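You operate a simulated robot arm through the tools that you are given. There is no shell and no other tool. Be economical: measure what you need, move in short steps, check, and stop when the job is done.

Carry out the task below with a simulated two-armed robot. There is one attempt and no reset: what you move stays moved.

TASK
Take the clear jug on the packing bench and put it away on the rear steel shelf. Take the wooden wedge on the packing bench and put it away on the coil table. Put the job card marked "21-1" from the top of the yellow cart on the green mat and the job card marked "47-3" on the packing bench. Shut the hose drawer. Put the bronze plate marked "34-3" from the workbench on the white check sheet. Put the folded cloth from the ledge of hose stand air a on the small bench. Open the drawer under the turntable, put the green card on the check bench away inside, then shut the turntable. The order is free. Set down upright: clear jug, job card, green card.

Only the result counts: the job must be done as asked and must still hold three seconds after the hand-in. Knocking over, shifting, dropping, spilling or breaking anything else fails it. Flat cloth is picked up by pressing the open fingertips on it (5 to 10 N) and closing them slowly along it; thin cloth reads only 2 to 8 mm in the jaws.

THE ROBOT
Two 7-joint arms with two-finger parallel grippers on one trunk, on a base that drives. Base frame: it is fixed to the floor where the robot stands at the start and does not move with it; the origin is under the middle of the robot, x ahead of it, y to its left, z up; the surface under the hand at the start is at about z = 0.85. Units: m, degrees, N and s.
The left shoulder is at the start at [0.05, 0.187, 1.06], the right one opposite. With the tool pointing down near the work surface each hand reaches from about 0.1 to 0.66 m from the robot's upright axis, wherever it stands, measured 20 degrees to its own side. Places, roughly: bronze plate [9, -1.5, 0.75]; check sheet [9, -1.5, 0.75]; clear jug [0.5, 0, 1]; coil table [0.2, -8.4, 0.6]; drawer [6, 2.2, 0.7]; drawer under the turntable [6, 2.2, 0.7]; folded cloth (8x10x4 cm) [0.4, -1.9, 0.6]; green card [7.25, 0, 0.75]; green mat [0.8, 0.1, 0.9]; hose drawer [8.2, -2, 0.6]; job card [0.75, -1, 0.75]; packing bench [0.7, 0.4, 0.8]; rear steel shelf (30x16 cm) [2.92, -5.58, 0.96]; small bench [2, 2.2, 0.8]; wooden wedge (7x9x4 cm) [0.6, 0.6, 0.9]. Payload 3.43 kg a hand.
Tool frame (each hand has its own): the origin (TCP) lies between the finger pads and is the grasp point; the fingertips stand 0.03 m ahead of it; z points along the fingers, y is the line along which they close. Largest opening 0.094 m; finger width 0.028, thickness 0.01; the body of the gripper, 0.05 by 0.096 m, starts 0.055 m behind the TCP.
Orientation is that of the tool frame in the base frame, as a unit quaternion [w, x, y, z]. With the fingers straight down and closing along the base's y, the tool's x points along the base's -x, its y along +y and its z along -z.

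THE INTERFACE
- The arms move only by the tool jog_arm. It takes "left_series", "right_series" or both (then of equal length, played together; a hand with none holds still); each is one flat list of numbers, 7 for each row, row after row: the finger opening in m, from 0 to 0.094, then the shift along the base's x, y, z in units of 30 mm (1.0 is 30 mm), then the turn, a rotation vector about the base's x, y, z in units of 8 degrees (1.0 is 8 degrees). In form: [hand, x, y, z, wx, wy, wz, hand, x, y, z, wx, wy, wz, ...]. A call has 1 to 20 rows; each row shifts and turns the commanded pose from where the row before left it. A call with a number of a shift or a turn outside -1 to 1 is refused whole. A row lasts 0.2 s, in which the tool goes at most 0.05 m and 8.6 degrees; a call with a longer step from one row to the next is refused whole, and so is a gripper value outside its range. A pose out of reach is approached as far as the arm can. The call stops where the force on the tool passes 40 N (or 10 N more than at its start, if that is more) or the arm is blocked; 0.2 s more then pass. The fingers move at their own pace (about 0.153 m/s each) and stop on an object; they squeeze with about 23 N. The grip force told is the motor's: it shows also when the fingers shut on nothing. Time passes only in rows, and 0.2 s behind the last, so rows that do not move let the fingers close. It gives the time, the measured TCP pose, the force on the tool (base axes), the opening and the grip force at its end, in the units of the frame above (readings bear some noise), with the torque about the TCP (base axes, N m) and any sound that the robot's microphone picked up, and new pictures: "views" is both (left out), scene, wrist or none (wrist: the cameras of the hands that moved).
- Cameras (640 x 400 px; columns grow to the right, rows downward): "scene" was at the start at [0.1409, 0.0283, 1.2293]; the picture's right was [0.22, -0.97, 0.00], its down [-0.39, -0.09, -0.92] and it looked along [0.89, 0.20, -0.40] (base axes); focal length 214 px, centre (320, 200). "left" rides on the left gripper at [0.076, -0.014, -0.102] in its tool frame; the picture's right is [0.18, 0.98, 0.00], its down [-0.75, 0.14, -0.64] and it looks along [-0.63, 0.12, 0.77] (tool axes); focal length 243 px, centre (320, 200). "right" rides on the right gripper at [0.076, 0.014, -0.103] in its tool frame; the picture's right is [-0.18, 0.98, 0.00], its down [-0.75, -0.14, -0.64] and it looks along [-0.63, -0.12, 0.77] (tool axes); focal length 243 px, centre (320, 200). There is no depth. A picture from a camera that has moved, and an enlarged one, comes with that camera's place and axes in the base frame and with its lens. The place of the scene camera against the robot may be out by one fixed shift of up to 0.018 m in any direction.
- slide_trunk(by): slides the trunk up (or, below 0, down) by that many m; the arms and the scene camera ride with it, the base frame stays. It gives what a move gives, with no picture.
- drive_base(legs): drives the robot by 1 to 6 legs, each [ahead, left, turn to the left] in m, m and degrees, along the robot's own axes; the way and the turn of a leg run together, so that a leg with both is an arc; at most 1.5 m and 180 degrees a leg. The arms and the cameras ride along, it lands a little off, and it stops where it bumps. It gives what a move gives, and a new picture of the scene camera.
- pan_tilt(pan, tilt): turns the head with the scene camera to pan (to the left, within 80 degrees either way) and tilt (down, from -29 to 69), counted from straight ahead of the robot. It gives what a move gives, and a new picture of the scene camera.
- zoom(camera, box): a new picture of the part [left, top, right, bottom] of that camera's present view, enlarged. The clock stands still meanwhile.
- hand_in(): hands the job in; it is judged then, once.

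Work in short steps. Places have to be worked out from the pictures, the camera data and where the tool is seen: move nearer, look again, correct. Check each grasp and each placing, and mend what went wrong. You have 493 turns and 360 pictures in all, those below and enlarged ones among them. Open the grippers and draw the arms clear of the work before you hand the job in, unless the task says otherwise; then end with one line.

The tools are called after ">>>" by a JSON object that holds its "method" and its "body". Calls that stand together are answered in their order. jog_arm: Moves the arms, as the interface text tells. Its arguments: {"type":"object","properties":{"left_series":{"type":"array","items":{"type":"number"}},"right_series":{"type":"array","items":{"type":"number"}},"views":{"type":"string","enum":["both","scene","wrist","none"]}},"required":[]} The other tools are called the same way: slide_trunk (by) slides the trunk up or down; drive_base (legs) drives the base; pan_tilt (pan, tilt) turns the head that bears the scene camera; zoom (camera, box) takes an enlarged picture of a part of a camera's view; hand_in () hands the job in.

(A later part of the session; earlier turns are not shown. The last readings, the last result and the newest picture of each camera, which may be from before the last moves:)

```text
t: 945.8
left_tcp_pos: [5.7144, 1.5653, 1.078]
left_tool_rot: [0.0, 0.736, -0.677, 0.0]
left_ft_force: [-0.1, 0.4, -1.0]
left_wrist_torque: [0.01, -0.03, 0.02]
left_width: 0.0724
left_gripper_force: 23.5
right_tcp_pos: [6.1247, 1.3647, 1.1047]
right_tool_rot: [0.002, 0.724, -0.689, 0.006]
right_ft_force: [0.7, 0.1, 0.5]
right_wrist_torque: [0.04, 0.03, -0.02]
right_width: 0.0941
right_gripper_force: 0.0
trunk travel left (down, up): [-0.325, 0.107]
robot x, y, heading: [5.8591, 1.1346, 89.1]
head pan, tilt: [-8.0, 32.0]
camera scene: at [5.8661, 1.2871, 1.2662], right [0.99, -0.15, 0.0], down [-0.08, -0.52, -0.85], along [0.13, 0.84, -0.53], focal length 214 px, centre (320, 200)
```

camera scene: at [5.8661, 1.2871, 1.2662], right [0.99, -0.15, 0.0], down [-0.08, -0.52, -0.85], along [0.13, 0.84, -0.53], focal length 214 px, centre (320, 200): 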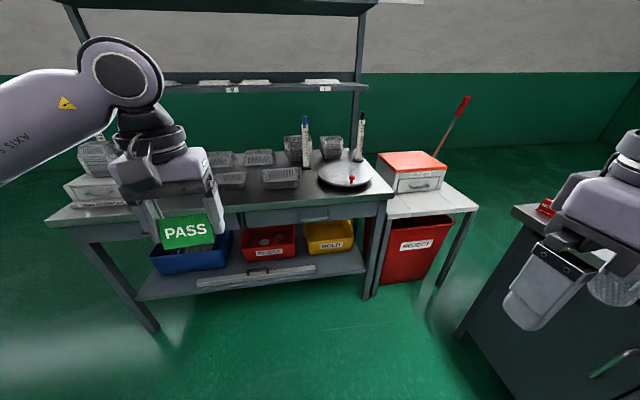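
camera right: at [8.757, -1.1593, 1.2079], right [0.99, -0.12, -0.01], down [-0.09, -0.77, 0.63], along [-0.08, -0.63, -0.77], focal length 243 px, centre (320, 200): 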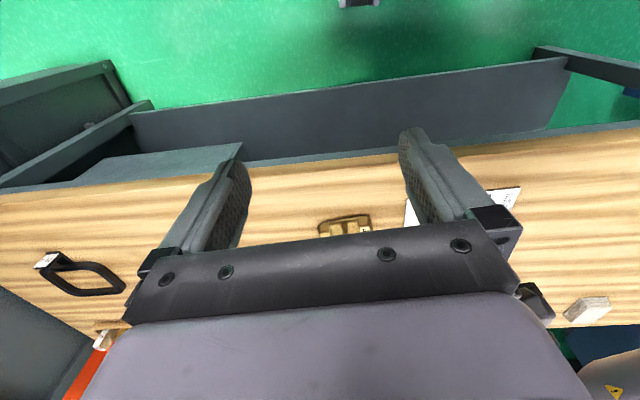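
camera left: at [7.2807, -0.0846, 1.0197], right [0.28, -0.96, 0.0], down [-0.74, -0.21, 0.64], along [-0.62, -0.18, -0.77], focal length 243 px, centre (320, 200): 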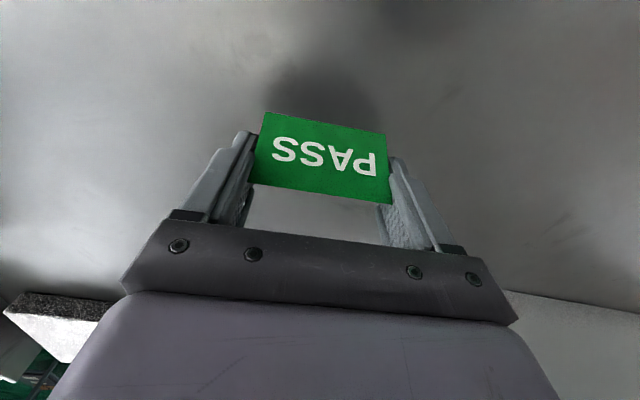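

Handle at ≈[5.97,2.04,0.71]; drawer spans x 5.67–6.27. I'll grip the bar with the right hand pointing forward, fingers above/below. Position first.

>>> {"method": "drive_base", "body": {"legs": [[0.26, 0.06, 0.9]]}}

>>> {"method": "jog_arm", "body": {"left_series": [0.05, -0.3, -0.5, 0.9, 0, 0, 0, 0.05, -0.3, -0.5, 0.9, 0, 0, 0, 0.05, -0.3, -0.5, 0.9, 0, 0, 0, 0.05, 0, 0, 0.9, 0, 0, 0], "views": "none"}}

>>> {"method": "slide_trunk", "body": {"by": -0.25}}

>>> {"method": "jog_arm", "body": {"right_series": [0.06, 0, 0, 0, 1, 0, 0, 0.06, 0, 0, 0, 1, 0, 0, 0.06, 0, 0, 0, 1, 0, 0, 0.06, 0, 0, 0, 1, 0, 0, 0.06, 0, 0, 0, 1, 0, 0, 0.06, 0, 0, 0, 1, 0, 0, 0.06, 0, 0, 0, 1, 0, 0, 0.06, 0, 0, 0, 1, 0, 0, 0.06, 0, 0, 0, 1, 0, 0, 0.06, 0, 0, 0, 1, 0, 0, 0.06, 0, 0, 0, 1, 0, 0], "views": "scene"}}

```text
t: 947.7
left_tcp_pos: [5.6494, 1.8258, 1.0774]
left_tool_rot: [0.0, 0.742, -0.67, 0.0]
left_ft_force: [-0.4, -0.5, -0.1]
left_wrist_torque: [-0.01, 0.0, 0.04]
left_width: 0.0726
left_gripper_force: 23.1
right_tcp_pos: [6.0608, 1.6303, 1.1063]
right_tool_rot: [0.003, 0.73, -0.684, 0.007]
right_ft_force: [0.2, 0.2, -0.7]
right_wrist_torque: [-0.02, 0.0, -0.03]
right_width: 0.094
right_gripper_force: 0.0
trunk travel left (down, up): [-0.325, 0.107]
robot x, y, heading: [5.7992, 1.3942, 90.1]
head pan, tilt: [-8.0, 32.0]
camera scene: at [5.8053, 1.5498, 1.2661], right [0.99, -0.14, 0.0], down [-0.07, -0.53, -0.85], along [0.12, 0.84, -0.53], focal length 214 px, centre (320, 200)
```

scene: 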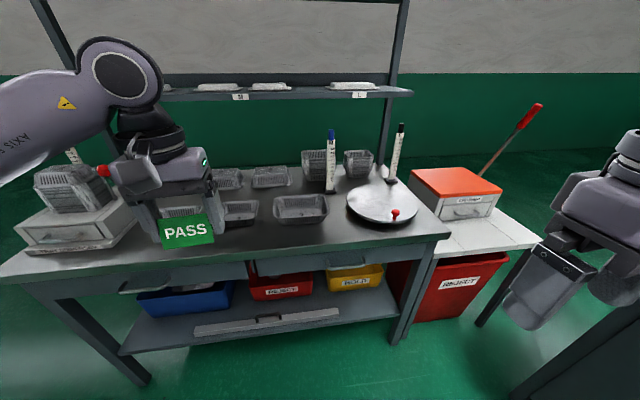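

```text
t: 948.7
left_tcp_pos: [5.6209, 1.7799, 1.1871]
left_tool_rot: [0.0, 0.742, -0.671, 0.0]
left_ft_force: [1.0, -0.5, 0.8]
left_wrist_torque: [-0.01, 0.02, 0.01]
left_width: 0.0728
left_gripper_force: 23.0
right_tcp_pos: [6.0636, 1.6295, 1.1052]
right_tool_rot: [0.004, 0.73, -0.684, 0.005]
right_ft_force: [-0.7, 0.0, 0.3]
right_wrist_torque: [0.06, 0.01, -0.01]
right_width: 0.0939
right_gripper_force: 0.1
trunk travel left (down, up): [-0.325, 0.107]
robot x, y, heading: [5.7967, 1.3954, 90.0]
head pan, tilt: [-8.0, 32.0]
```

```text
t: 951.3
left_tcp_pos: [5.6229, 1.7803, 0.9368]
left_tool_rot: [0.001, 0.741, -0.671, 0.0]
left_ft_force: [-0.5, 0.5, -0.2]
left_wrist_torque: [0.0, 0.02, -0.03]
left_width: 0.0725
left_gripper_force: 23.2
right_tcp_pos: [6.0624, 1.6314, 0.8553]
right_tool_rot: [0.002, 0.73, -0.683, 0.007]
right_ft_force: [-0.6, 0.3, 0.7]
right_wrist_torque: [-0.03, -0.02, 0.03]
right_width: 0.0939
right_gripper_force: 0.1
trunk travel left (down, up): [-0.075, 0.357]
robot x, y, heading: [5.8032, 1.3966, 90.1]
head pan, tilt: [-8.0, 32.0]
```

```text
t: 953.7
left_tcp_pos: [5.6219, 1.7808, 0.9367]
left_tool_rot: [0.0, 0.741, -0.671, 0.0]
left_ft_force: [0.0, -0.1, 0.4]
left_wrist_torque: [0.01, 0.03, 0.03]
left_width: 0.0724
left_gripper_force: 23.0
right_tcp_pos: [6.0798, 1.7154, 1.0533]
right_tool_rot: [-0.506, 0.527, -0.495, -0.471]
right_ft_force: [0.9, -0.3, 0.3]
right_wrist_torque: [-0.01, -0.04, -0.02]
right_width: 0.0602
right_gripper_force: 0.0
right hand out of reach, approached as far as the arm can: row 3, 4, 5, 6, 7, 8, 9, 10, 11
trunk travel left (down, up): [-0.075, 0.357]
robot x, y, heading: [5.7985, 1.3949, 90.0]
head pan, tilt: [-8.0, 32.0]
camera scene: at [5.8054, 1.5493, 1.0162], right [0.99, -0.14, 0.0], down [-0.07, -0.52, -0.85], along [0.12, 0.84, -0.53], focal length 214 px, centre (320, 200)
```

scene: 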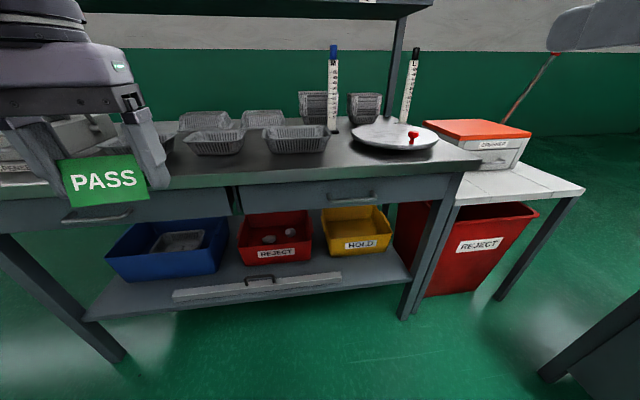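

Right hand now points forward. Roll it 90° and bring it down in front of the handle.

>>> {"method": "jog_arm", "body": {"right_series": [0.06, 0, 0.2, -0.8, 0, 1, 0, 0.06, 0, 0.2, -0.8, 0, 1, 0, 0.06, 0, 0.2, -0.8, 0, 1, 0, 0.06, -0.1, 0.2, -0.8, 0, 1, 0, 0.06, -0.1, 0.2, -0.8, 0, 1, 0, 0.06, -0.1, 0.2, -0.8, 0, 1, 0, 0.06, -0.1, 0.2, -0.8, 0, 1, 0, 0.06, -0.1, 0.2, -0.8, 0, 1, 0, 0.06, -0.1, 0.2, -0.8, 0, 1, 0, 0.06, -0.1, 0, -0.8, 0, 1, 0, 0.06, 0, 0, -0.8, 0, 1, 0], "views": "both"}}

```text
t: 956.1
left_tcp_pos: [5.6214, 1.7817, 0.9361]
left_tool_rot: [0.0, 0.742, -0.671, 0.001]
left_ft_force: [-0.4, -0.1, -0.6]
left_wrist_torque: [0.01, 0.0, 0.03]
left_width: 0.0725
left_gripper_force: 22.9
right_tcp_pos: [6.0773, 1.8471, 0.9001]
right_tool_rot: [0.073, -0.113, 0.702, 0.699]
right_ft_force: [0.0, -0.9, 0.3]
right_wrist_torque: [-0.02, 0.01, 0.03]
right_width: 0.06
right_gripper_force: 0.1
right hand out of reach, approached as far as the arm can: row 1, 2, 3, 4, 5, 6, 7, 8, 9, 10, 11
trunk travel left (down, up): [-0.075, 0.357]
robot x, y, heading: [5.7982, 1.397, 90.0]
head pan, tilt: [-8.0, 32.0]
camera scene: at [5.8054, 1.5493, 1.0162], right [0.99, -0.14, 0.0], down [-0.07, -0.53, -0.85], along [0.12, 0.84, -0.53], focal length 214 px, centre (320, 200)
camera right: at [6.0041, 1.7409, 0.8952], right [-0.08, 0.01, 1.0], down [0.8, -0.6, 0.07], along [0.6, 0.8, 0.04], focal length 243 px, centre (320, 200)
```

scene: 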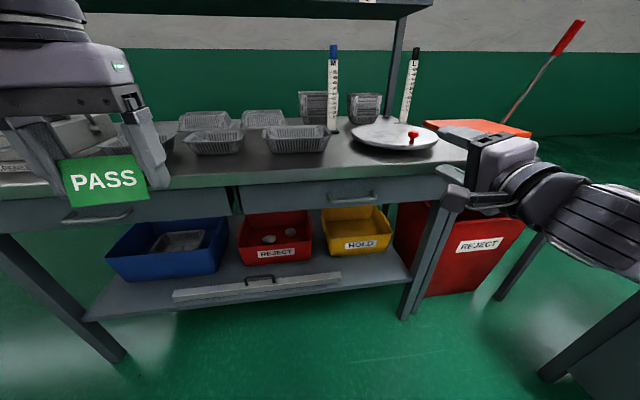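
right: 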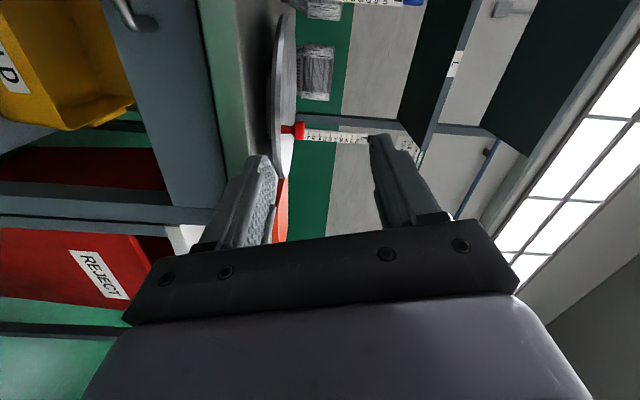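

Orientation is nearly right. Continue down and across toward the handle line, keeping clear of the bench edge.

>>> {"method": "jog_arm", "body": {"right_series": [0.06, -0.5, 0, -0.8, 0, 0.5, 0, 0.06, -0.5, 0, -0.8, 0, 0.5, 0, 0.06, -0.5, 0, -0.8, 0, 0.5, 0, 0.06, -0.5, 0, -0.8, 0, 0.3, 0, 0.06, -0.5, 0, -0.8, 0, 0, 0, 0.06, -0.5, 0, -0.8, 0, 0, 0, 0.06, -0.4, 0, -0.8, 0, 0, 0, 0.06, 0, 0, -0.6, 0, 0, 0], "views": "both"}}

```text
t: 957.9
left_tcp_pos: [5.6214, 1.7797, 0.9363]
left_tool_rot: [0.001, 0.741, -0.671, 0.0]
left_ft_force: [0.2, 0.0, -0.1]
left_wrist_torque: [0.0, -0.01, 0.01]
left_width: 0.0724
left_gripper_force: 22.9
right_tcp_pos: [6.0758, 1.85, 0.8913]
right_tool_rot: [0.058, -0.101, 0.702, 0.703]
right_ft_force: [-0.2, -0.1, 0.5]
right_wrist_torque: [0.02, 0.01, 0.02]
right_width: 0.0599
right_gripper_force: 0.0
right hand out of reach, approached as far as the arm can: row 1, 2, 3, 4, 5, 6, 7, 8
trunk travel left (down, up): [-0.075, 0.357]
robot x, y, heading: [5.7983, 1.3943, 90.1]
head pan, tilt: [-8.0, 32.0]
camera scene: at [5.8054, 1.5492, 1.0163], right [0.99, -0.14, 0.0], down [-0.07, -0.52, -0.85], along [0.12, 0.84, -0.53], focal length 214 px, centre (320, 200)
camera right: at [6.0029, 1.742, 0.8884], right [-0.04, 0.0, 1.0], down [0.8, -0.59, 0.04], along [0.59, 0.81, 0.02], focal length 243 px, centre (320, 200)
```

scene: 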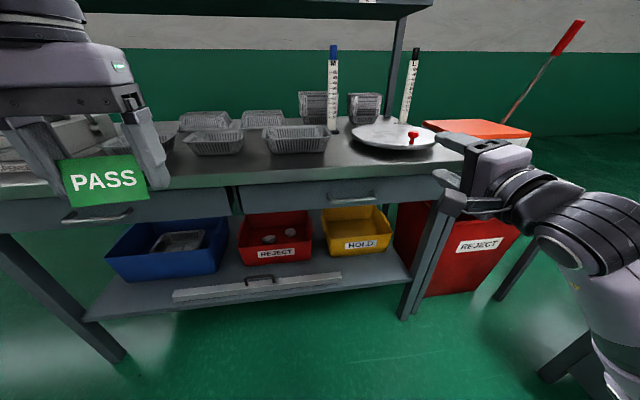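
right: 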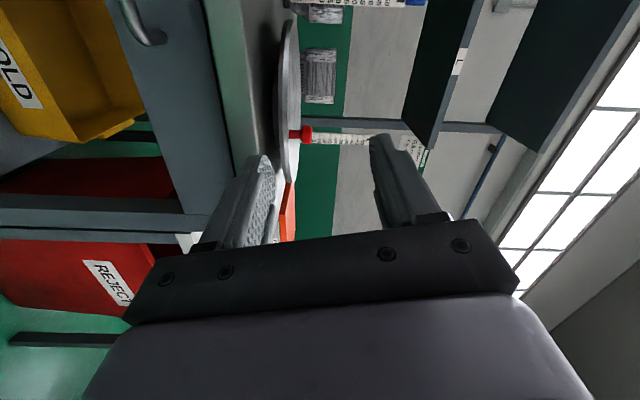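

The fully horizontal pose is limiting. Reduce forward tilt by ~26° and then come down.

>>> {"method": "jog_arm", "body": {"right_series": [0.06, 0, -0.3, 0, -0.8, 0, 0, 0.06, 0, -0.3, 0, -0.8, 0, 0, 0.06, 0, -0.3, 0, -0.8, 0.3, 0, 0.06, 0, 0, -0.3, -0.8, 0.3, 0, 0.06, -0.3, 0, -0.8, 0, 0.3, 0, 0.06, -0.5, 0, -0.8, 0, 0.3, 0, 0.06, -0.5, 0, -0.8, 0, 0, 0, 0.06, -0.5, 0, -0.8, 0, 0, 0, 0.06, -0.5, 0, -0.8, 0, 0, 0], "views": "both"}}

```text
t: 959.9
left_tcp_pos: [5.6207, 1.7804, 0.9366]
left_tool_rot: [0.0, 0.741, -0.671, 0.0]
left_ft_force: [-0.2, -0.5, 0.3]
left_wrist_torque: [-0.02, 0.0, 0.04]
left_width: 0.0725
left_gripper_force: 23.2
right_tcp_pos: [6.0063, 1.8336, 0.7645]
right_tool_rot: [-0.033, -0.06, 0.842, 0.535]
right_ft_force: [-0.5, 1.1, -0.4]
right_wrist_torque: [-0.03, -0.01, 0.02]
right_width: 0.06
right_gripper_force: 0.0
right hand out of reach, approached as far as the arm can: row 1, 7
trunk travel left (down, up): [-0.075, 0.357]
robot x, y, heading: [5.7993, 1.3975, 90.2]
head pan, tilt: [-8.0, 32.0]
camera scene: at [5.8054, 1.5493, 1.0162], right [0.99, -0.14, 0.0], down [-0.07, -0.52, -0.85], along [0.12, 0.84, -0.53], focal length 214 px, centre (320, 200)
camera right: at [5.9402, 1.7373, 0.82], right [0.12, 0.44, 0.89], down [0.83, -0.53, 0.15], along [0.54, 0.72, -0.43], focal length 243 px, centre (320, 200)
```

scene: 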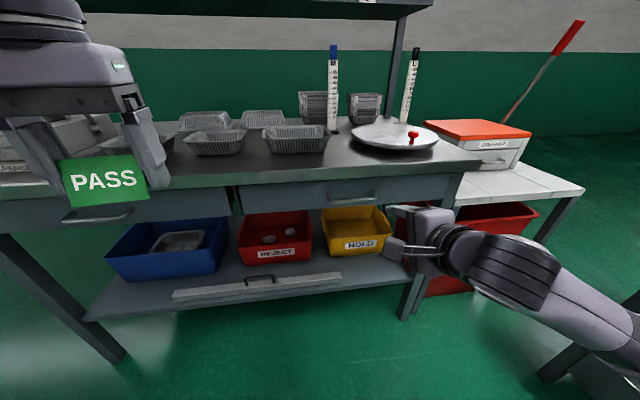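
right: 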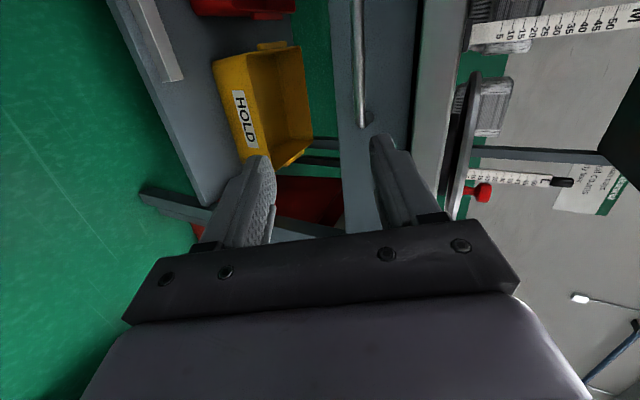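

Good pose. Bar at y≈2.03, z≈0.72, x 5.91–6.03. Approach along the tool axis to a pre‑grip point and check.

>>> {"method": "jog_arm", "body": {"right_series": [0.05, -0.35, 0.8, -0.05, 0, 0, 0, 0.05, -0.35, 0.8, -0.05, 0, 0, 0, 0.05, -0.3, 0.8, -0.1, 0, 0, 0, 0.05, 0, 0.7, -0.2, 0, 0, 0], "views": "wrist"}}

```text
t: 960.9
left_tcp_pos: [5.6209, 1.7796, 0.9365]
left_tool_rot: [0.0, 0.742, -0.67, 0.001]
left_ft_force: [0.0, 0.1, 1.0]
left_wrist_torque: [-0.02, -0.01, -0.02]
left_width: 0.0725
left_gripper_force: 23.1
right_tcp_pos: [5.974, 1.9254, 0.7526]
right_tool_rot: [-0.032, -0.061, 0.842, 0.535]
right_ft_force: [-1.0, -0.2, 0.0]
right_wrist_torque: [0.01, -0.01, -0.02]
right_width: 0.05
right_gripper_force: 0.0
trunk travel left (down, up): [-0.075, 0.357]
robot x, y, heading: [5.8004, 1.3962, 90.0]
head pan, tilt: [-8.0, 32.0]
camera right: at [5.9098, 1.8289, 0.8077], right [0.12, 0.44, 0.89], down [0.83, -0.53, 0.15], along [0.54, 0.72, -0.43], focal length 243 px, centre (320, 200)
```

right: 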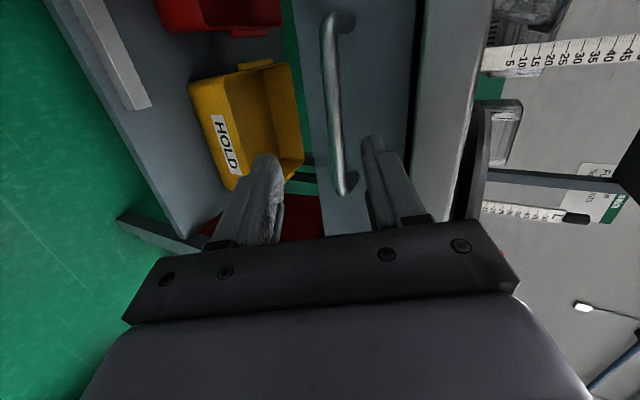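

Bar lies centrally between the fingers. Advance onto it and close.

>>> {"method": "jog_arm", "body": {"right_series": [0.05, 0, 0.98, -0.32, 0, 0, 0, 0.05, 0, 0.98, -0.32, 0, 0, 0, 0.05, 0, 0.95, -0.32, 0, 0, 0], "views": "wrist"}}

```text
t: 961.5
left_tcp_pos: [5.6223, 1.7788, 0.9351]
left_tool_rot: [0.0, 0.742, -0.671, 0.0]
left_ft_force: [0.5, -0.3, 0.2]
left_wrist_torque: [-0.01, 0.0, -0.03]
left_width: 0.0726
left_gripper_force: 22.8
right_tcp_pos: [5.9749, 1.9821, 0.7365]
right_tool_rot: [-0.032, -0.062, 0.84, 0.537]
right_ft_force: [2.5, -19.3, 0.6]
right_wrist_torque: [0.36, 0.01, -0.24]
right_width: 0.0459
right_gripper_force: 0.0
trunk travel left (down, up): [-0.075, 0.357]
robot x, y, heading: [5.8045, 1.3936, 89.8]
head pan, tilt: [-8.0, 32.0]
stopped in row 3 (right hand): the force on the tool passed its limit at 70 N (the readings are from after the stop); the commanded pose is now the measured one
camera right: at [5.9102, 1.8851, 0.791], right [0.12, 0.43, 0.89], down [0.83, -0.53, 0.15], along [0.54, 0.73, -0.42], focal length 243 px, centre (320, 200)
```

right: 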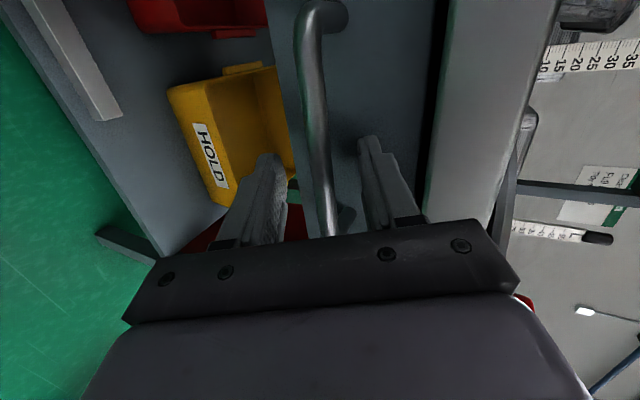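

The upper finger met the drawer face; the bar is between the fingers. Ease back 4 mm and close.

>>> {"method": "jog_arm", "body": {"right_series": [0.05, 0, -0.15, 0.05, 0, 0, 0, 0.03, 0, 0, 0, 0, 0, 0, 0.0, 0, 0, 0, 0, 0, 0, 0.0, 0, 0, 0, 0, 0, 0], "views": "wrist"}}

```text
t: 962.5
left_tcp_pos: [5.6226, 1.78, 0.9364]
left_tool_rot: [0.0, 0.742, -0.67, -0.001]
left_ft_force: [-1.2, -0.1, -0.2]
left_wrist_torque: [0.0, -0.03, 0.01]
left_width: 0.0724
left_gripper_force: 23.0
right_tcp_pos: [5.9749, 1.9796, 0.7394]
right_tool_rot: [-0.032, -0.061, 0.84, 0.538]
right_ft_force: [-1.1, 1.0, 6.0]
right_wrist_torque: [0.07, 1.28, -0.65]
right_width: 0.0129
right_gripper_force: 45.1
trunk travel left (down, up): [-0.075, 0.357]
robot x, y, heading: [5.803, 1.3937, 90.0]
head pan, tilt: [-8.0, 32.0]
camera right: at [5.91, 1.8824, 0.7939], right [0.12, 0.43, 0.89], down [0.83, -0.53, 0.15], along [0.54, 0.73, -0.42], focal length 243 px, centre (320, 200)
```

right: 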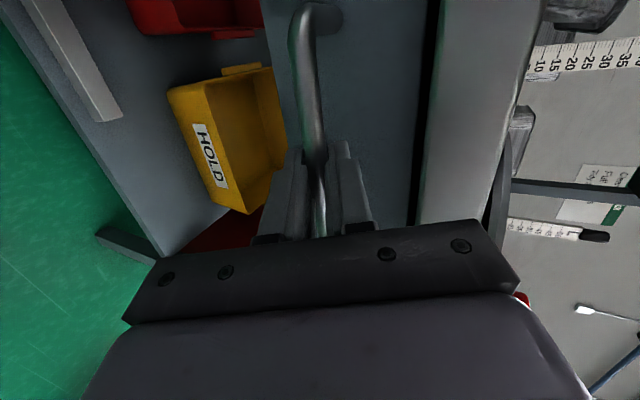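

Bar gripped. Pull straight back a few cm and check.

>>> {"method": "jog_arm", "body": {"right_series": [0.0, 0, -0.3, 0, 0, 0, 0, 0.0, 0, -0.5, 0, 0, 0, 0, 0.0, 0, -0.6, 0, 0, 0, 0, 0.0, 0, -0.6, 0, 0, 0, 0], "views": "both"}}

```text
t: 963.5
left_tcp_pos: [5.6202, 1.7805, 0.9365]
left_tool_rot: [0.0, 0.741, -0.671, 0.001]
left_ft_force: [-0.5, 0.8, -0.3]
left_wrist_torque: [-0.01, -0.04, 0.03]
left_width: 0.0726
left_gripper_force: 23.1
right_tcp_pos: [5.9755, 1.9192, 0.7395]
right_tool_rot: [-0.032, -0.061, 0.839, 0.539]
right_ft_force: [-5.2, 0.2, 12.7]
right_wrist_torque: [0.09, 1.14, -0.48]
right_width: 0.013
right_gripper_force: 45.4
trunk travel left (down, up): [-0.075, 0.357]
robot x, y, heading: [5.803, 1.3947, 89.8]
head pan, tilt: [-8.0, 32.0]
camera scene: at [5.8051, 1.5483, 1.0164], right [0.99, -0.14, 0.0], down [-0.07, -0.52, -0.85], along [0.12, 0.84, -0.53], focal length 214 px, centre (320, 200)
camera right: at [5.9101, 1.8216, 0.7936], right [0.12, 0.43, 0.9], down [0.83, -0.53, 0.15], along [0.54, 0.73, -0.42], focal length 243 px, centre (320, 200)
```

scene: 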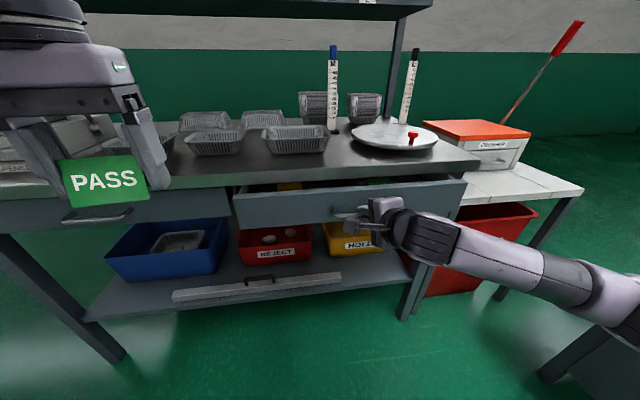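
right: 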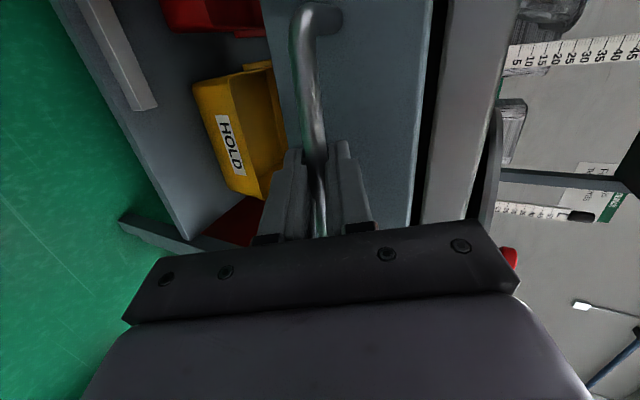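

Drawer opens. Pull further with the arm.

>>> {"method": "jog_arm", "body": {"right_series": [0.0, 0, -0.6, 0, 0, 0, 0, 0.0, 0, -0.6, 0, 0, 0, 0, 0.0, 0, -0.6, 0, 0, 0, 0, 0.0, 0, -0.6, 0, 0, 0, 0, 0.0, 0, -0.6, 0, 0, 0, 0, 0.0, 0, -0.6, 0, 0, 0, 0], "views": "scene"}}

```text
t: 964.9
left_tcp_pos: [5.623, 1.7792, 0.9374]
left_tool_rot: [0.001, 0.742, -0.67, 0.0]
left_ft_force: [0.5, -0.7, -0.1]
left_wrist_torque: [0.01, -0.01, 0.03]
left_width: 0.0725
left_gripper_force: 22.9
right_tcp_pos: [5.9761, 1.8247, 0.7388]
right_tool_rot: [-0.028, -0.053, 0.839, 0.542]
right_ft_force: [18.0, 1.3, 19.8]
right_wrist_torque: [0.21, 0.97, -1.0]
right_width: 0.0131
right_gripper_force: 45.2
right hand out of reach, approached as far as the arm can: row 6
trunk travel left (down, up): [-0.075, 0.357]
robot x, y, heading: [5.8013, 1.3979, 89.9]
head pan, tilt: [-8.0, 32.0]
camera scene: at [5.8068, 1.5482, 1.0167], right [0.99, -0.14, 0.0], down [-0.07, -0.52, -0.85], along [0.12, 0.84, -0.53], focal length 214 px, centre (320, 200)
```

scene: 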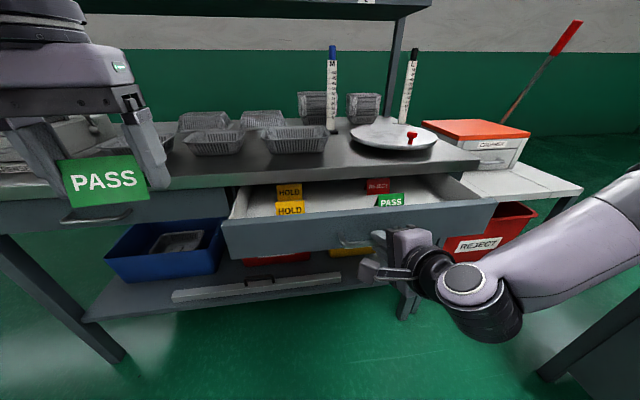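

Open ~16 cm; inside stand similar cards with free room between HOLD and PASS. Pull 5 cm more by backing the base.

>>> {"method": "drive_base", "body": {"legs": [[-0.05, 0, 0]]}}

```text
t: 966.1
left_tcp_pos: [5.6224, 1.727, 0.9357]
left_tool_rot: [0.0, 0.741, -0.671, 0.001]
left_ft_force: [-0.1, -0.1, 0.0]
left_wrist_torque: [-0.01, -0.03, -0.04]
left_width: 0.0727
left_gripper_force: 22.9
right_tcp_pos: [5.9766, 1.7745, 0.7391]
right_tool_rot: [-0.028, -0.052, 0.838, 0.543]
right_ft_force: [0.7, -0.1, 2.1]
right_wrist_torque: [0.06, 1.36, -0.44]
right_width: 0.0128
right_gripper_force: 45.5
trunk travel left (down, up): [-0.075, 0.357]
robot x, y, heading: [5.8008, 1.3425, 89.9]
head pan, tilt: [-8.0, 32.0]
stopped in leg 1: the force on the tool passed its limit at 43 N (the readings are from after the stop); the commanded pose is now the measured one
camera scene: at [5.8062, 1.4959, 1.0159], right [0.99, -0.14, 0.0], down [-0.07, -0.52, -0.85], along [0.12, 0.84, -0.53], focal length 214 px, centre (320, 200)
```

scene: 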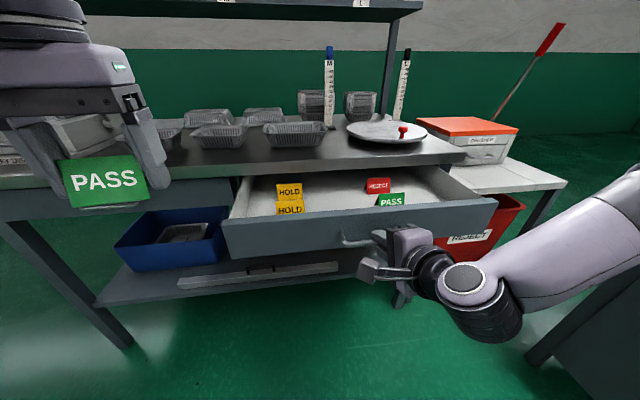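

Drawer open ~20 cm. Keep the right hand holding it; move the card with the left hand over the drawer: first forward, then right.

>>> {"method": "jog_arm", "body": {"left_series": [0.05, 0, 0.9, 0.3, 0, 0, 0, 0.05, 0, 0.9, 0, 0, 0, 0, 0.05, 0.3, 0.9, 0, 0, 0, 0, 0.05, 0.6, 0.9, 0, 0, 0, 0, 0.05, 0.9, 0.9, 0, 0, 0, 0, 0.05, 0.95, 0.9, 0, 0, 0, 0, 0.05, 0.95, 0.2, 0, 0, 0, 0, 0.05, 0.95, 0, 0, 0, 0, 0, 0.05, 0.95, 0, 0, 0, 0, 0, 0.05, 0.95, 0, 0, 0, 0, 0, 0.05, 0.95, 0, 0, 0, 0, 0, 0.05, 0.95, 0, 0, 0, 0, 0, 0.05, 0.95, 0, 0, 0, 0, 0, 0.05, 0.5, 0, 0, 0, 0, 0], "views": "both"}}

```text
t: 969.3
left_tcp_pos: [5.8192, 1.847, 0.9032]
left_tool_rot: [0.009, 0.77, -0.637, 0.035]
left_ft_force: [-0.3, 0.0, -0.1]
left_wrist_torque: [0.03, 0.0, -0.02]
left_width: 0.0724
left_gripper_force: 23.1
left hand out of reach, approached as far as the arm can: row 6, 7, 8, 9, 10, 11, 12, 13, 14
right_tcp_pos: [5.9755, 1.7718, 0.7401]
right_tool_rot: [-0.029, -0.051, 0.837, 0.543]
right_ft_force: [-0.1, -0.2, 0.0]
right_wrist_torque: [-0.02, 1.39, -0.38]
right_width: 0.0128
right_gripper_force: 45.1
trunk travel left (down, up): [-0.075, 0.357]
robot x, y, heading: [5.8004, 1.3409, 90.0]
head pan, tilt: [-8.0, 32.0]
stopped in row 14 (left hand): the arm was blocked; the commanded pose is now the measured one
camera scene: at [5.8062, 1.496, 1.0161], right [0.99, -0.14, 0.0], down [-0.07, -0.52, -0.85], along [0.12, 0.84, -0.53], focal length 214 px, centre (320, 200)
camera left: at [5.8434, 1.7829, 1.0113], right [-0.93, -0.36, -0.02], down [-0.3, 0.75, 0.59], along [-0.2, 0.55, -0.81], focal length 243 px, centre (320, 200)
```

scene: 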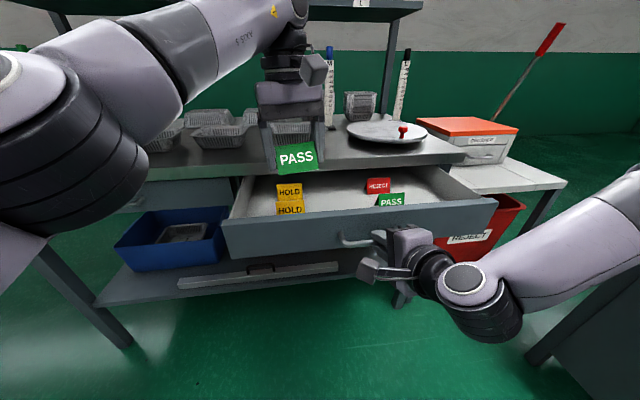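
left: 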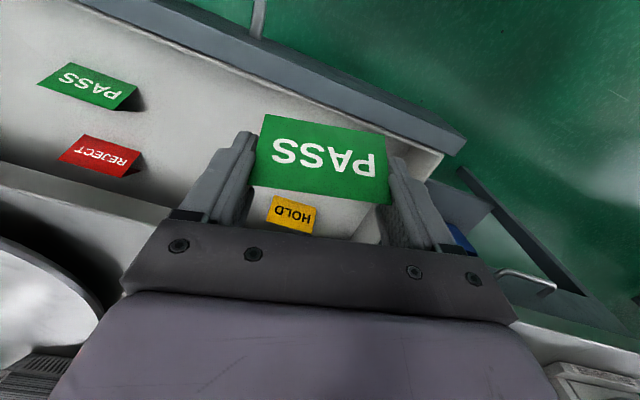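

Reaching across is limited; the front-left part of the drawer in front of the HOLD cards is free too (≈[5.81,1.89]). Correct tilt and move there, lowering.

>>> {"method": "jog_arm", "body": {"left_series": [0.05, -0.2, 0.2, -0.2, 0.4, 0.3, -0.3, 0.05, 0, 0.5, -0.4, 0, 0, -0.3, 0.05, 0, 0.5, -0.5, 0, 0, 0, 0.05, 0, 0.2, -0.7, 0, 0, 0], "views": "both"}}

```text
t: 970.5
left_tcp_pos: [5.7794, 1.8926, 0.8755]
left_tool_rot: [-0.01, 0.766, -0.643, 0.01]
left_ft_force: [0.4, 0.7, -0.5]
left_wrist_torque: [0.01, 0.01, 0.01]
left_width: 0.0726
left_gripper_force: 22.8
left hand out of reach, approached as far as the arm can: row 3
right_tcp_pos: [5.9756, 1.7732, 0.7397]
right_tool_rot: [-0.028, -0.05, 0.838, 0.543]
right_ft_force: [-1.7, 0.0, 0.3]
right_wrist_torque: [-0.06, 1.31, -0.66]
right_width: 0.0126
right_gripper_force: 44.9
trunk travel left (down, up): [-0.075, 0.357]
robot x, y, heading: [5.8046, 1.3407, 89.7]
head pan, tilt: [-8.0, 32.0]
stopped in row 4 (left hand): the arm was blocked; the commanded pose is now the measured one
camera scene: at [5.8061, 1.496, 1.0161], right [0.99, -0.14, 0.0], down [-0.07, -0.52, -0.85], along [0.12, 0.84, -0.53], focal length 214 px, centre (320, 200)
camera left: at [5.8031, 1.8217, 0.9791], right [-0.94, -0.35, -0.03], down [-0.29, 0.72, 0.63], along [-0.2, 0.6, -0.77], focal length 243 px, centre (320, 200)
```

scene: 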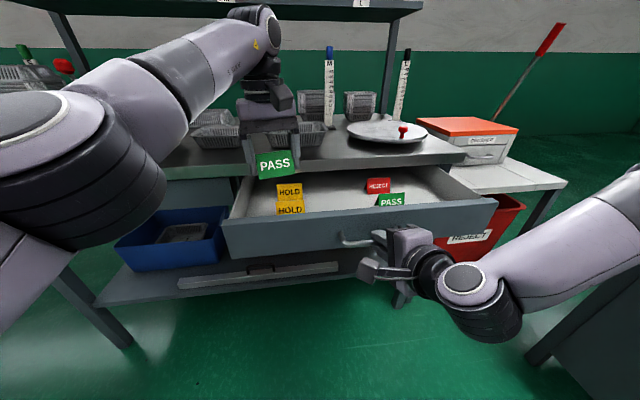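
left: 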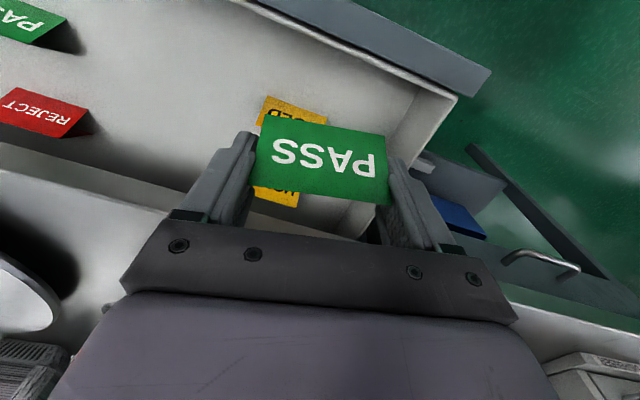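

Better with a higher shoulder. Release the handle with the right hand and back it off, then raise the trunk.

>>> {"method": "jog_arm", "body": {"right_series": [0.03, 0, 0, 0, 0, 0, 0, 0.05, 0, 0, 0, 0, 0, 0, 0.05, 0, 0, 0, 0, 0, 0, 0.05, 0.05, -0.5, 0.2, 0, 0, 0, 0.05, 0.1, -0.6, 0.25, 0, 0, 0, 0.05, 0.3, -0.6, 0.25, 0, 0, 0], "views": "wrist"}}

```text
t: 971.9
left_tcp_pos: [5.7809, 1.8929, 0.8759]
left_tool_rot: [-0.011, 0.765, -0.644, 0.01]
left_ft_force: [0.0, 0.1, -0.7]
left_wrist_torque: [0.0, -0.01, -0.03]
left_width: 0.0726
left_gripper_force: 23.3
right_tcp_pos: [5.9763, 1.7735, 0.7452]
right_tool_rot: [-0.026, -0.052, 0.837, 0.544]
right_ft_force: [0.3, -0.2, -0.1]
right_wrist_torque: [0.01, 0.01, 0.04]
right_width: 0.05
right_gripper_force: 0.1
right hand out of reach, approached as far as the arm can: row 4, 5, 6
trunk travel left (down, up): [-0.075, 0.357]
robot x, y, heading: [5.8031, 1.3429, 89.9]
head pan, tilt: [-8.0, 32.0]
camera right: at [5.9084, 1.6765, 0.7984], right [0.13, 0.42, 0.9], down [0.82, -0.55, 0.14], along [0.56, 0.72, -0.41], focal length 243 px, centre (320, 200)
```

right: 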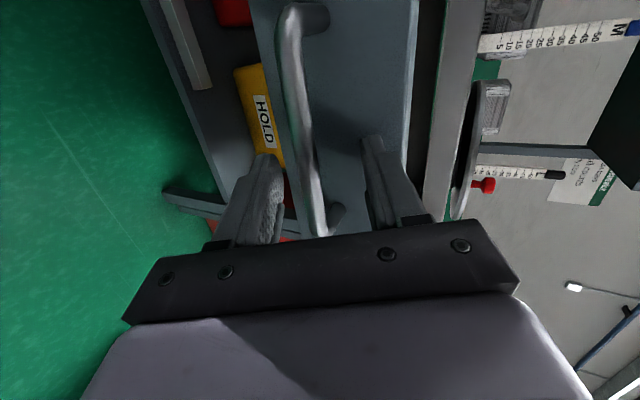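

The arm is at its limit, so back the base 12 cm to slip the fingers off the bar.

>>> {"method": "jog_arm", "body": {"right_series": [0.06, 0, 0, 0, 0, 0, 0, 0.06, 0, 0, 0, 0, 0, 0], "views": "none"}}

>>> {"method": "drive_base", "body": {"legs": [[-0.12, 0, 0]]}}

```text
t: 972.5
left_tcp_pos: [5.7799, 1.8932, 0.8749]
left_tool_rot: [-0.01, 0.765, -0.644, 0.01]
left_ft_force: [-0.3, -0.5, 0.8]
left_wrist_torque: [-0.01, 0.03, -0.02]
left_width: 0.0726
left_gripper_force: 23.3
right_tcp_pos: [5.9758, 1.773, 0.7442]
right_tool_rot: [-0.027, -0.053, 0.837, 0.544]
right_ft_force: [-0.5, 0.6, 0.0]
right_wrist_torque: [-0.02, -0.02, 0.02]
right_width: 0.0598
right_gripper_force: 0.0
trunk travel left (down, up): [-0.075, 0.357]
robot x, y, heading: [5.8045, 1.3415, 89.9]
head pan, tilt: [-8.0, 32.0]
```

```text
t: 973.7
left_tcp_pos: [5.7809, 1.7757, 0.875]
left_tool_rot: [-0.011, 0.764, -0.645, 0.01]
left_ft_force: [0.4, -0.1, 0.5]
left_wrist_torque: [0.0, 0.02, -0.01]
left_width: 0.0727
left_gripper_force: 23.0
right_tcp_pos: [5.9762, 1.6555, 0.7453]
right_tool_rot: [-0.027, -0.052, 0.837, 0.543]
right_ft_force: [0.0, 0.5, -0.7]
right_wrist_torque: [0.0, 0.0, -0.02]
right_width: 0.06
right_gripper_force: 0.1
trunk travel left (down, up): [-0.075, 0.357]
robot x, y, heading: [5.8005, 1.2263, 90.4]
head pan, tilt: [-8.0, 32.0]
camera scene: at [5.806, 1.3784, 1.0162], right [0.99, -0.14, 0.0], down [-0.07, -0.52, -0.85], along [0.12, 0.84, -0.53], focal length 214 px, centre (320, 200)
```

scene: 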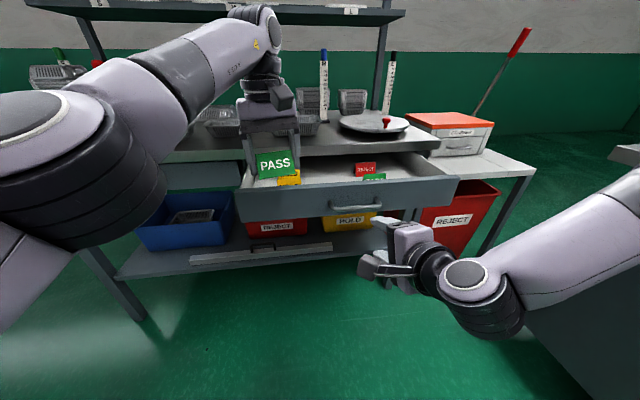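

Drawer stays open, handle free. Raise the trunk 0.15, shift right 0.15 and forward 0.14.

>>> {"method": "slide_trunk", "body": {"by": 0.16}}

>>> {"method": "drive_base", "body": {"legs": [[0, -0.15, -0.4], [0.13, 0, 0]]}}

>>> {"method": "pan_tilt", "body": {"pan": 0, "tilt": 42}}

```text
t: 975.6
left_tcp_pos: [5.7804, 1.7744, 1.0362]
left_tool_rot: [-0.01, 0.765, -0.644, 0.011]
left_ft_force: [0.4, -0.5, 0.4]
left_wrist_torque: [0.0, -0.04, 0.02]
left_width: 0.0727
left_gripper_force: 23.1
right_tcp_pos: [5.9755, 1.6562, 0.905]
right_tool_rot: [-0.027, -0.053, 0.838, 0.543]
right_ft_force: [0.4, -0.4, 0.1]
right_wrist_torque: [0.0, 0.01, -0.01]
right_width: 0.06
right_gripper_force: 0.0
trunk travel left (down, up): [-0.235, 0.197]
robot x, y, heading: [5.8031, 1.2242, 90.1]
head pan, tilt: [-8.0, 32.0]
```

```text
t: 978.4
left_tcp_pos: [5.9344, 1.9057, 1.0361]
left_tool_rot: [-0.01, 0.762, -0.647, 0.011]
left_ft_force: [-0.3, 0.3, 0.1]
left_wrist_torque: [-0.01, 0.0, 0.0]
left_width: 0.0724
left_gripper_force: 22.8
right_tcp_pos: [6.1291, 1.7839, 0.9039]
right_tool_rot: [-0.024, -0.049, 0.838, 0.543]
right_ft_force: [-0.1, 0.3, 0.2]
right_wrist_torque: [0.01, 0.01, 0.01]
right_width: 0.0597
right_gripper_force: 0.1
trunk travel left (down, up): [-0.235, 0.197]
robot x, y, heading: [5.9517, 1.3514, 89.4]
head pan, tilt: [-8.0, 32.0]
camera scene: at [5.9573, 1.5088, 1.1761], right [0.99, -0.15, 0.0], down [-0.08, -0.52, -0.85], along [0.12, 0.84, -0.53], focal length 214 px, centre (320, 200)
```

scene: 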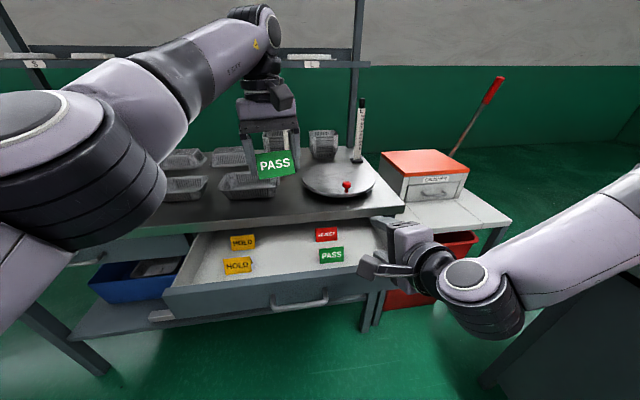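

```text
t: 979.1
left_tcp_pos: [5.934, 1.9072, 1.0357]
left_tool_rot: [-0.01, 0.763, -0.646, 0.012]
left_ft_force: [-0.2, 0.8, 0.0]
left_wrist_torque: [0.0, -0.02, -0.02]
left_width: 0.0727
left_gripper_force: 22.8
right_tcp_pos: [6.1301, 1.7837, 0.9052]
right_tool_rot: [-0.025, -0.049, 0.838, 0.543]
right_ft_force: [-0.7, -0.5, 0.6]
right_wrist_torque: [0.0, -0.01, 0.05]
right_width: 0.0602
right_gripper_force: 0.1
trunk travel left (down, up): [-0.235, 0.197]
robot x, y, heading: [5.9538, 1.352, 89.8]
head pan, tilt: [0.0, 42.0]
camera scene: at [5.9449, 1.5035, 1.1611], right [1.0, -0.01, 0.0], down [0.0, -0.67, -0.74], along [0.01, 0.74, -0.67], focal length 214 px, centre (320, 200)
```

scene: 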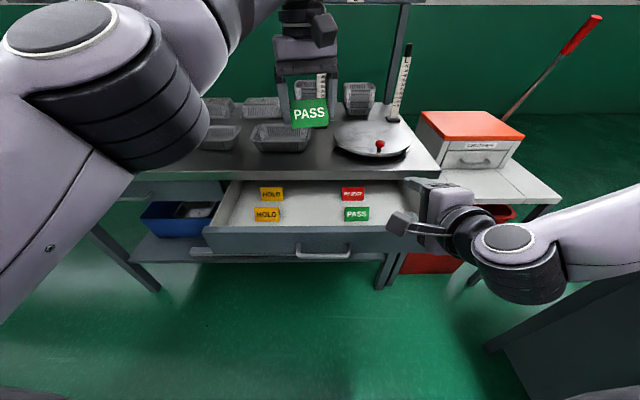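

Now a clear view: free spot in the middle at ≈[5.92,1.935]. Straighten and lower to z≈0.8.

>>> {"method": "jog_arm", "body": {"left_series": [0.05, -0.2, 0.3, -0.5, 0, 0.22, -0.4, 0.05, -0.2, 0.3, -0.8, 0, 0, -0.4, 0.05, 0, 0.25, -0.9, 0, 0, -0.4, 0.05, 0, 0, -0.9, 0, 0, 0, 0.05, 0, 0, -0.9, 0, 0, 0, 0.05, 0, 0, -0.9, 0, 0, 0, 0.05, 0, 0, -0.9, 0, 0, 0, 0.05, 0, 0, -0.9, 0, 0, 0, 0.05, 0, 0, -0.8, 0, 0, 0], "views": "both"}}

```text
t: 981.3
left_tcp_pos: [5.923, 1.9517, 0.831]
left_tool_rot: [-0.008, 0.724, -0.69, -0.002]
left_ft_force: [-0.4, 0.3, -0.6]
left_wrist_torque: [0.01, 0.02, -0.03]
left_width: 0.0727
left_gripper_force: 23.4
left hand out of reach, approached as far as the arm can: row 1, 3, 4, 5, 6, 8
right_tcp_pos: [6.1299, 1.785, 0.9045]
right_tool_rot: [-0.025, -0.049, 0.838, 0.544]
right_ft_force: [-0.2, 0.0, 0.3]
right_wrist_torque: [-0.01, -0.02, -0.02]
right_width: 0.0602
right_gripper_force: 0.0
trunk travel left (down, up): [-0.235, 0.197]
robot x, y, heading: [5.9532, 1.3545, 89.4]
head pan, tilt: [0.0, 42.0]
stopped in row 9 (left hand): the arm was blocked; the commanded pose is now the measured one
camera scene: at [5.9446, 1.5035, 1.161], right [1.0, -0.01, 0.0], down [0.0, -0.67, -0.74], along [0.01, 0.74, -0.67], focal length 214 px, centre (320, 200)
camera left: at [5.9393, 1.8755, 0.933], right [-0.97, -0.23, -0.01], down [-0.18, 0.74, 0.65], along [-0.14, 0.64, -0.76], focal length 243 px, centre (320, 200)
```

scene: 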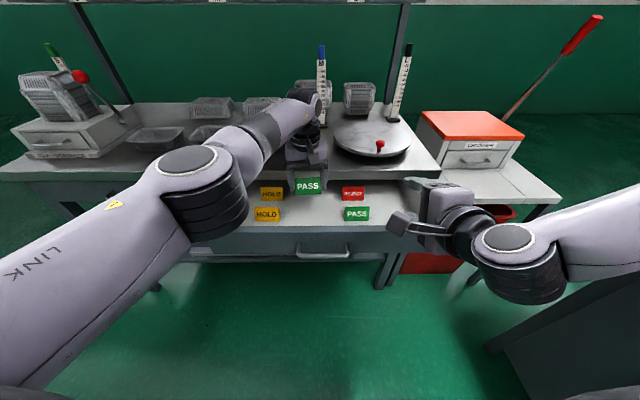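
left: 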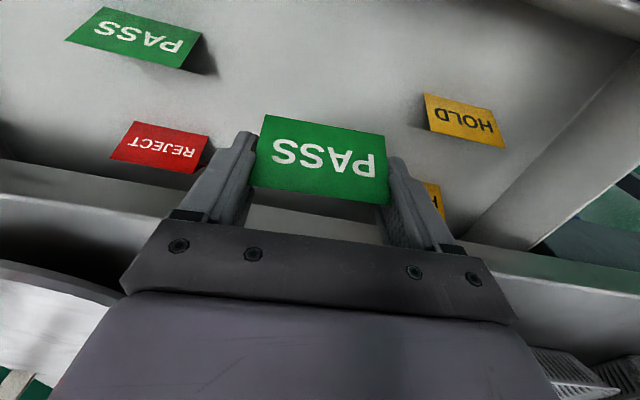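

Nearly there. Continue down with smaller steps, easing back 2 cm in y.

>>> {"method": "jog_arm", "body": {"left_series": [0.05, 0, -0.3, -0.5, 0, 0, 0, 0.05, 0, -0.3, -0.5, 0, 0, 0, 0.05, 0, 0, -0.5, 0, 0, 0, 0.05, 0, 0, -0.5, 0, 0, 0], "views": "wrist"}}

```text
t: 982.3
left_tcp_pos: [5.9262, 1.932, 0.7711]
left_tool_rot: [-0.009, 0.722, -0.692, -0.003]
left_ft_force: [-0.2, -0.5, 0.0]
left_wrist_torque: [0.03, 0.02, -0.01]
left_width: 0.0725
left_gripper_force: 22.8
right_tcp_pos: [6.1286, 1.7839, 0.9054]
right_tool_rot: [-0.025, -0.049, 0.838, 0.543]
right_ft_force: [-0.2, 0.2, 0.2]
right_wrist_torque: [0.03, 0.02, 0.01]
right_width: 0.0598
right_gripper_force: 0.0
trunk travel left (down, up): [-0.235, 0.197]
robot x, y, heading: [5.9514, 1.3557, 89.6]
head pan, tilt: [0.0, 42.0]
camera left: at [5.9418, 1.8562, 0.8729], right [-0.97, -0.22, -0.01], down [-0.18, 0.74, 0.65], along [-0.14, 0.64, -0.76], focal length 243 px, centre (320, 200)
```

left: 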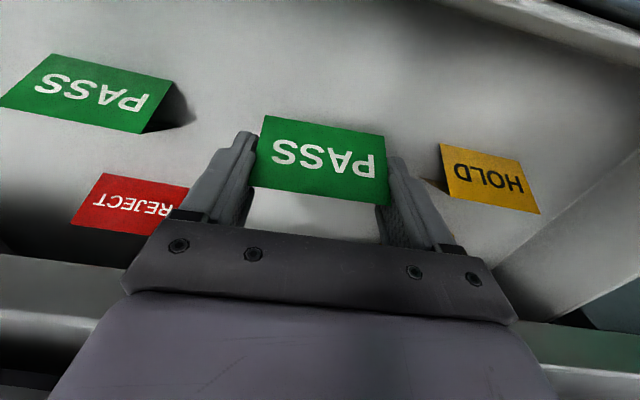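

Clear of neighbours. Lower on to the drawer floor, feeling for contact.

>>> {"method": "jog_arm", "body": {"left_series": [0.05, 0, 0, -0.5, 0, 0, 0, 0.05, 0, 0, -0.4, 0, 0, 0, 0.05, 0, 0, -0.3, 0, 0, 0], "views": "none"}}

>>> {"method": "jog_arm", "body": {"left_series": [0.05, 0, 0, -0.15, 0, 0, 0, 0.05, 0, 0, -0.15, 0, 0, 0], "views": "wrist"}}

```text
t: 983.1
left_tcp_pos: [5.9268, 1.9316, 0.7369]
left_tool_rot: [-0.01, 0.722, -0.692, -0.003]
left_ft_force: [0.0, -1.0, 6.6]
left_wrist_torque: [-0.18, 0.22, -0.02]
left_width: 0.0726
left_gripper_force: 23.1
right_tcp_pos: [6.1285, 1.7837, 0.9055]
right_tool_rot: [-0.024, -0.049, 0.838, 0.543]
right_ft_force: [0.2, 0.3, -0.3]
right_wrist_torque: [0.01, 0.0, -0.03]
right_width: 0.0599
right_gripper_force: 0.1
trunk travel left (down, up): [-0.235, 0.197]
robot x, y, heading: [5.9529, 1.3535, 89.7]
head pan, tilt: [0.0, 42.0]
```

```text
t: 983.8
left_tcp_pos: [5.9258, 1.9361, 0.7352]
left_tool_rot: [-0.014, 0.722, -0.692, -0.006]
left_ft_force: [-0.2, 1.7, 14.7]
left_wrist_torque: [-0.26, 0.31, -0.09]
left_width: 0.0727
left_gripper_force: 22.5
right_tcp_pos: [6.129, 1.7844, 0.9052]
right_tool_rot: [-0.025, -0.049, 0.837, 0.544]
right_ft_force: [-0.5, -0.7, 0.1]
right_wrist_torque: [-0.02, 0.03, 0.01]
right_width: 0.0601
right_gripper_force: 0.0
trunk travel left (down, up): [-0.235, 0.197]
robot x, y, heading: [5.9533, 1.3526, 89.4]
head pan, tilt: [0.0, 42.0]
stopped in row 2 (left hand): the force on the tool passed its limit at 41 N (the readings are from after the stop); the commanded pose is now the measured one
camera left: at [5.9423, 1.8581, 0.8358], right [-0.97, -0.22, -0.02], down [-0.18, 0.73, 0.66], along [-0.14, 0.65, -0.75], focal length 243 px, centre (320, 200)
```

left: 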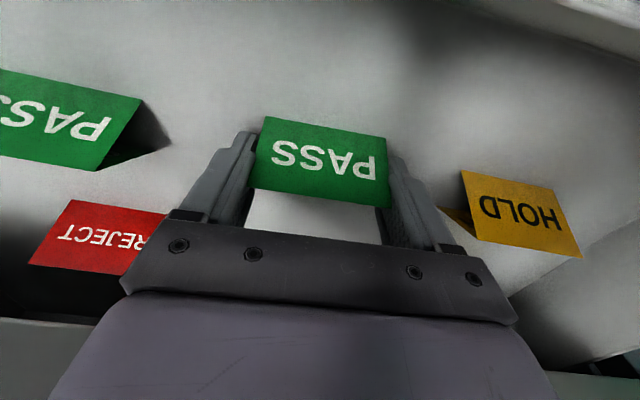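

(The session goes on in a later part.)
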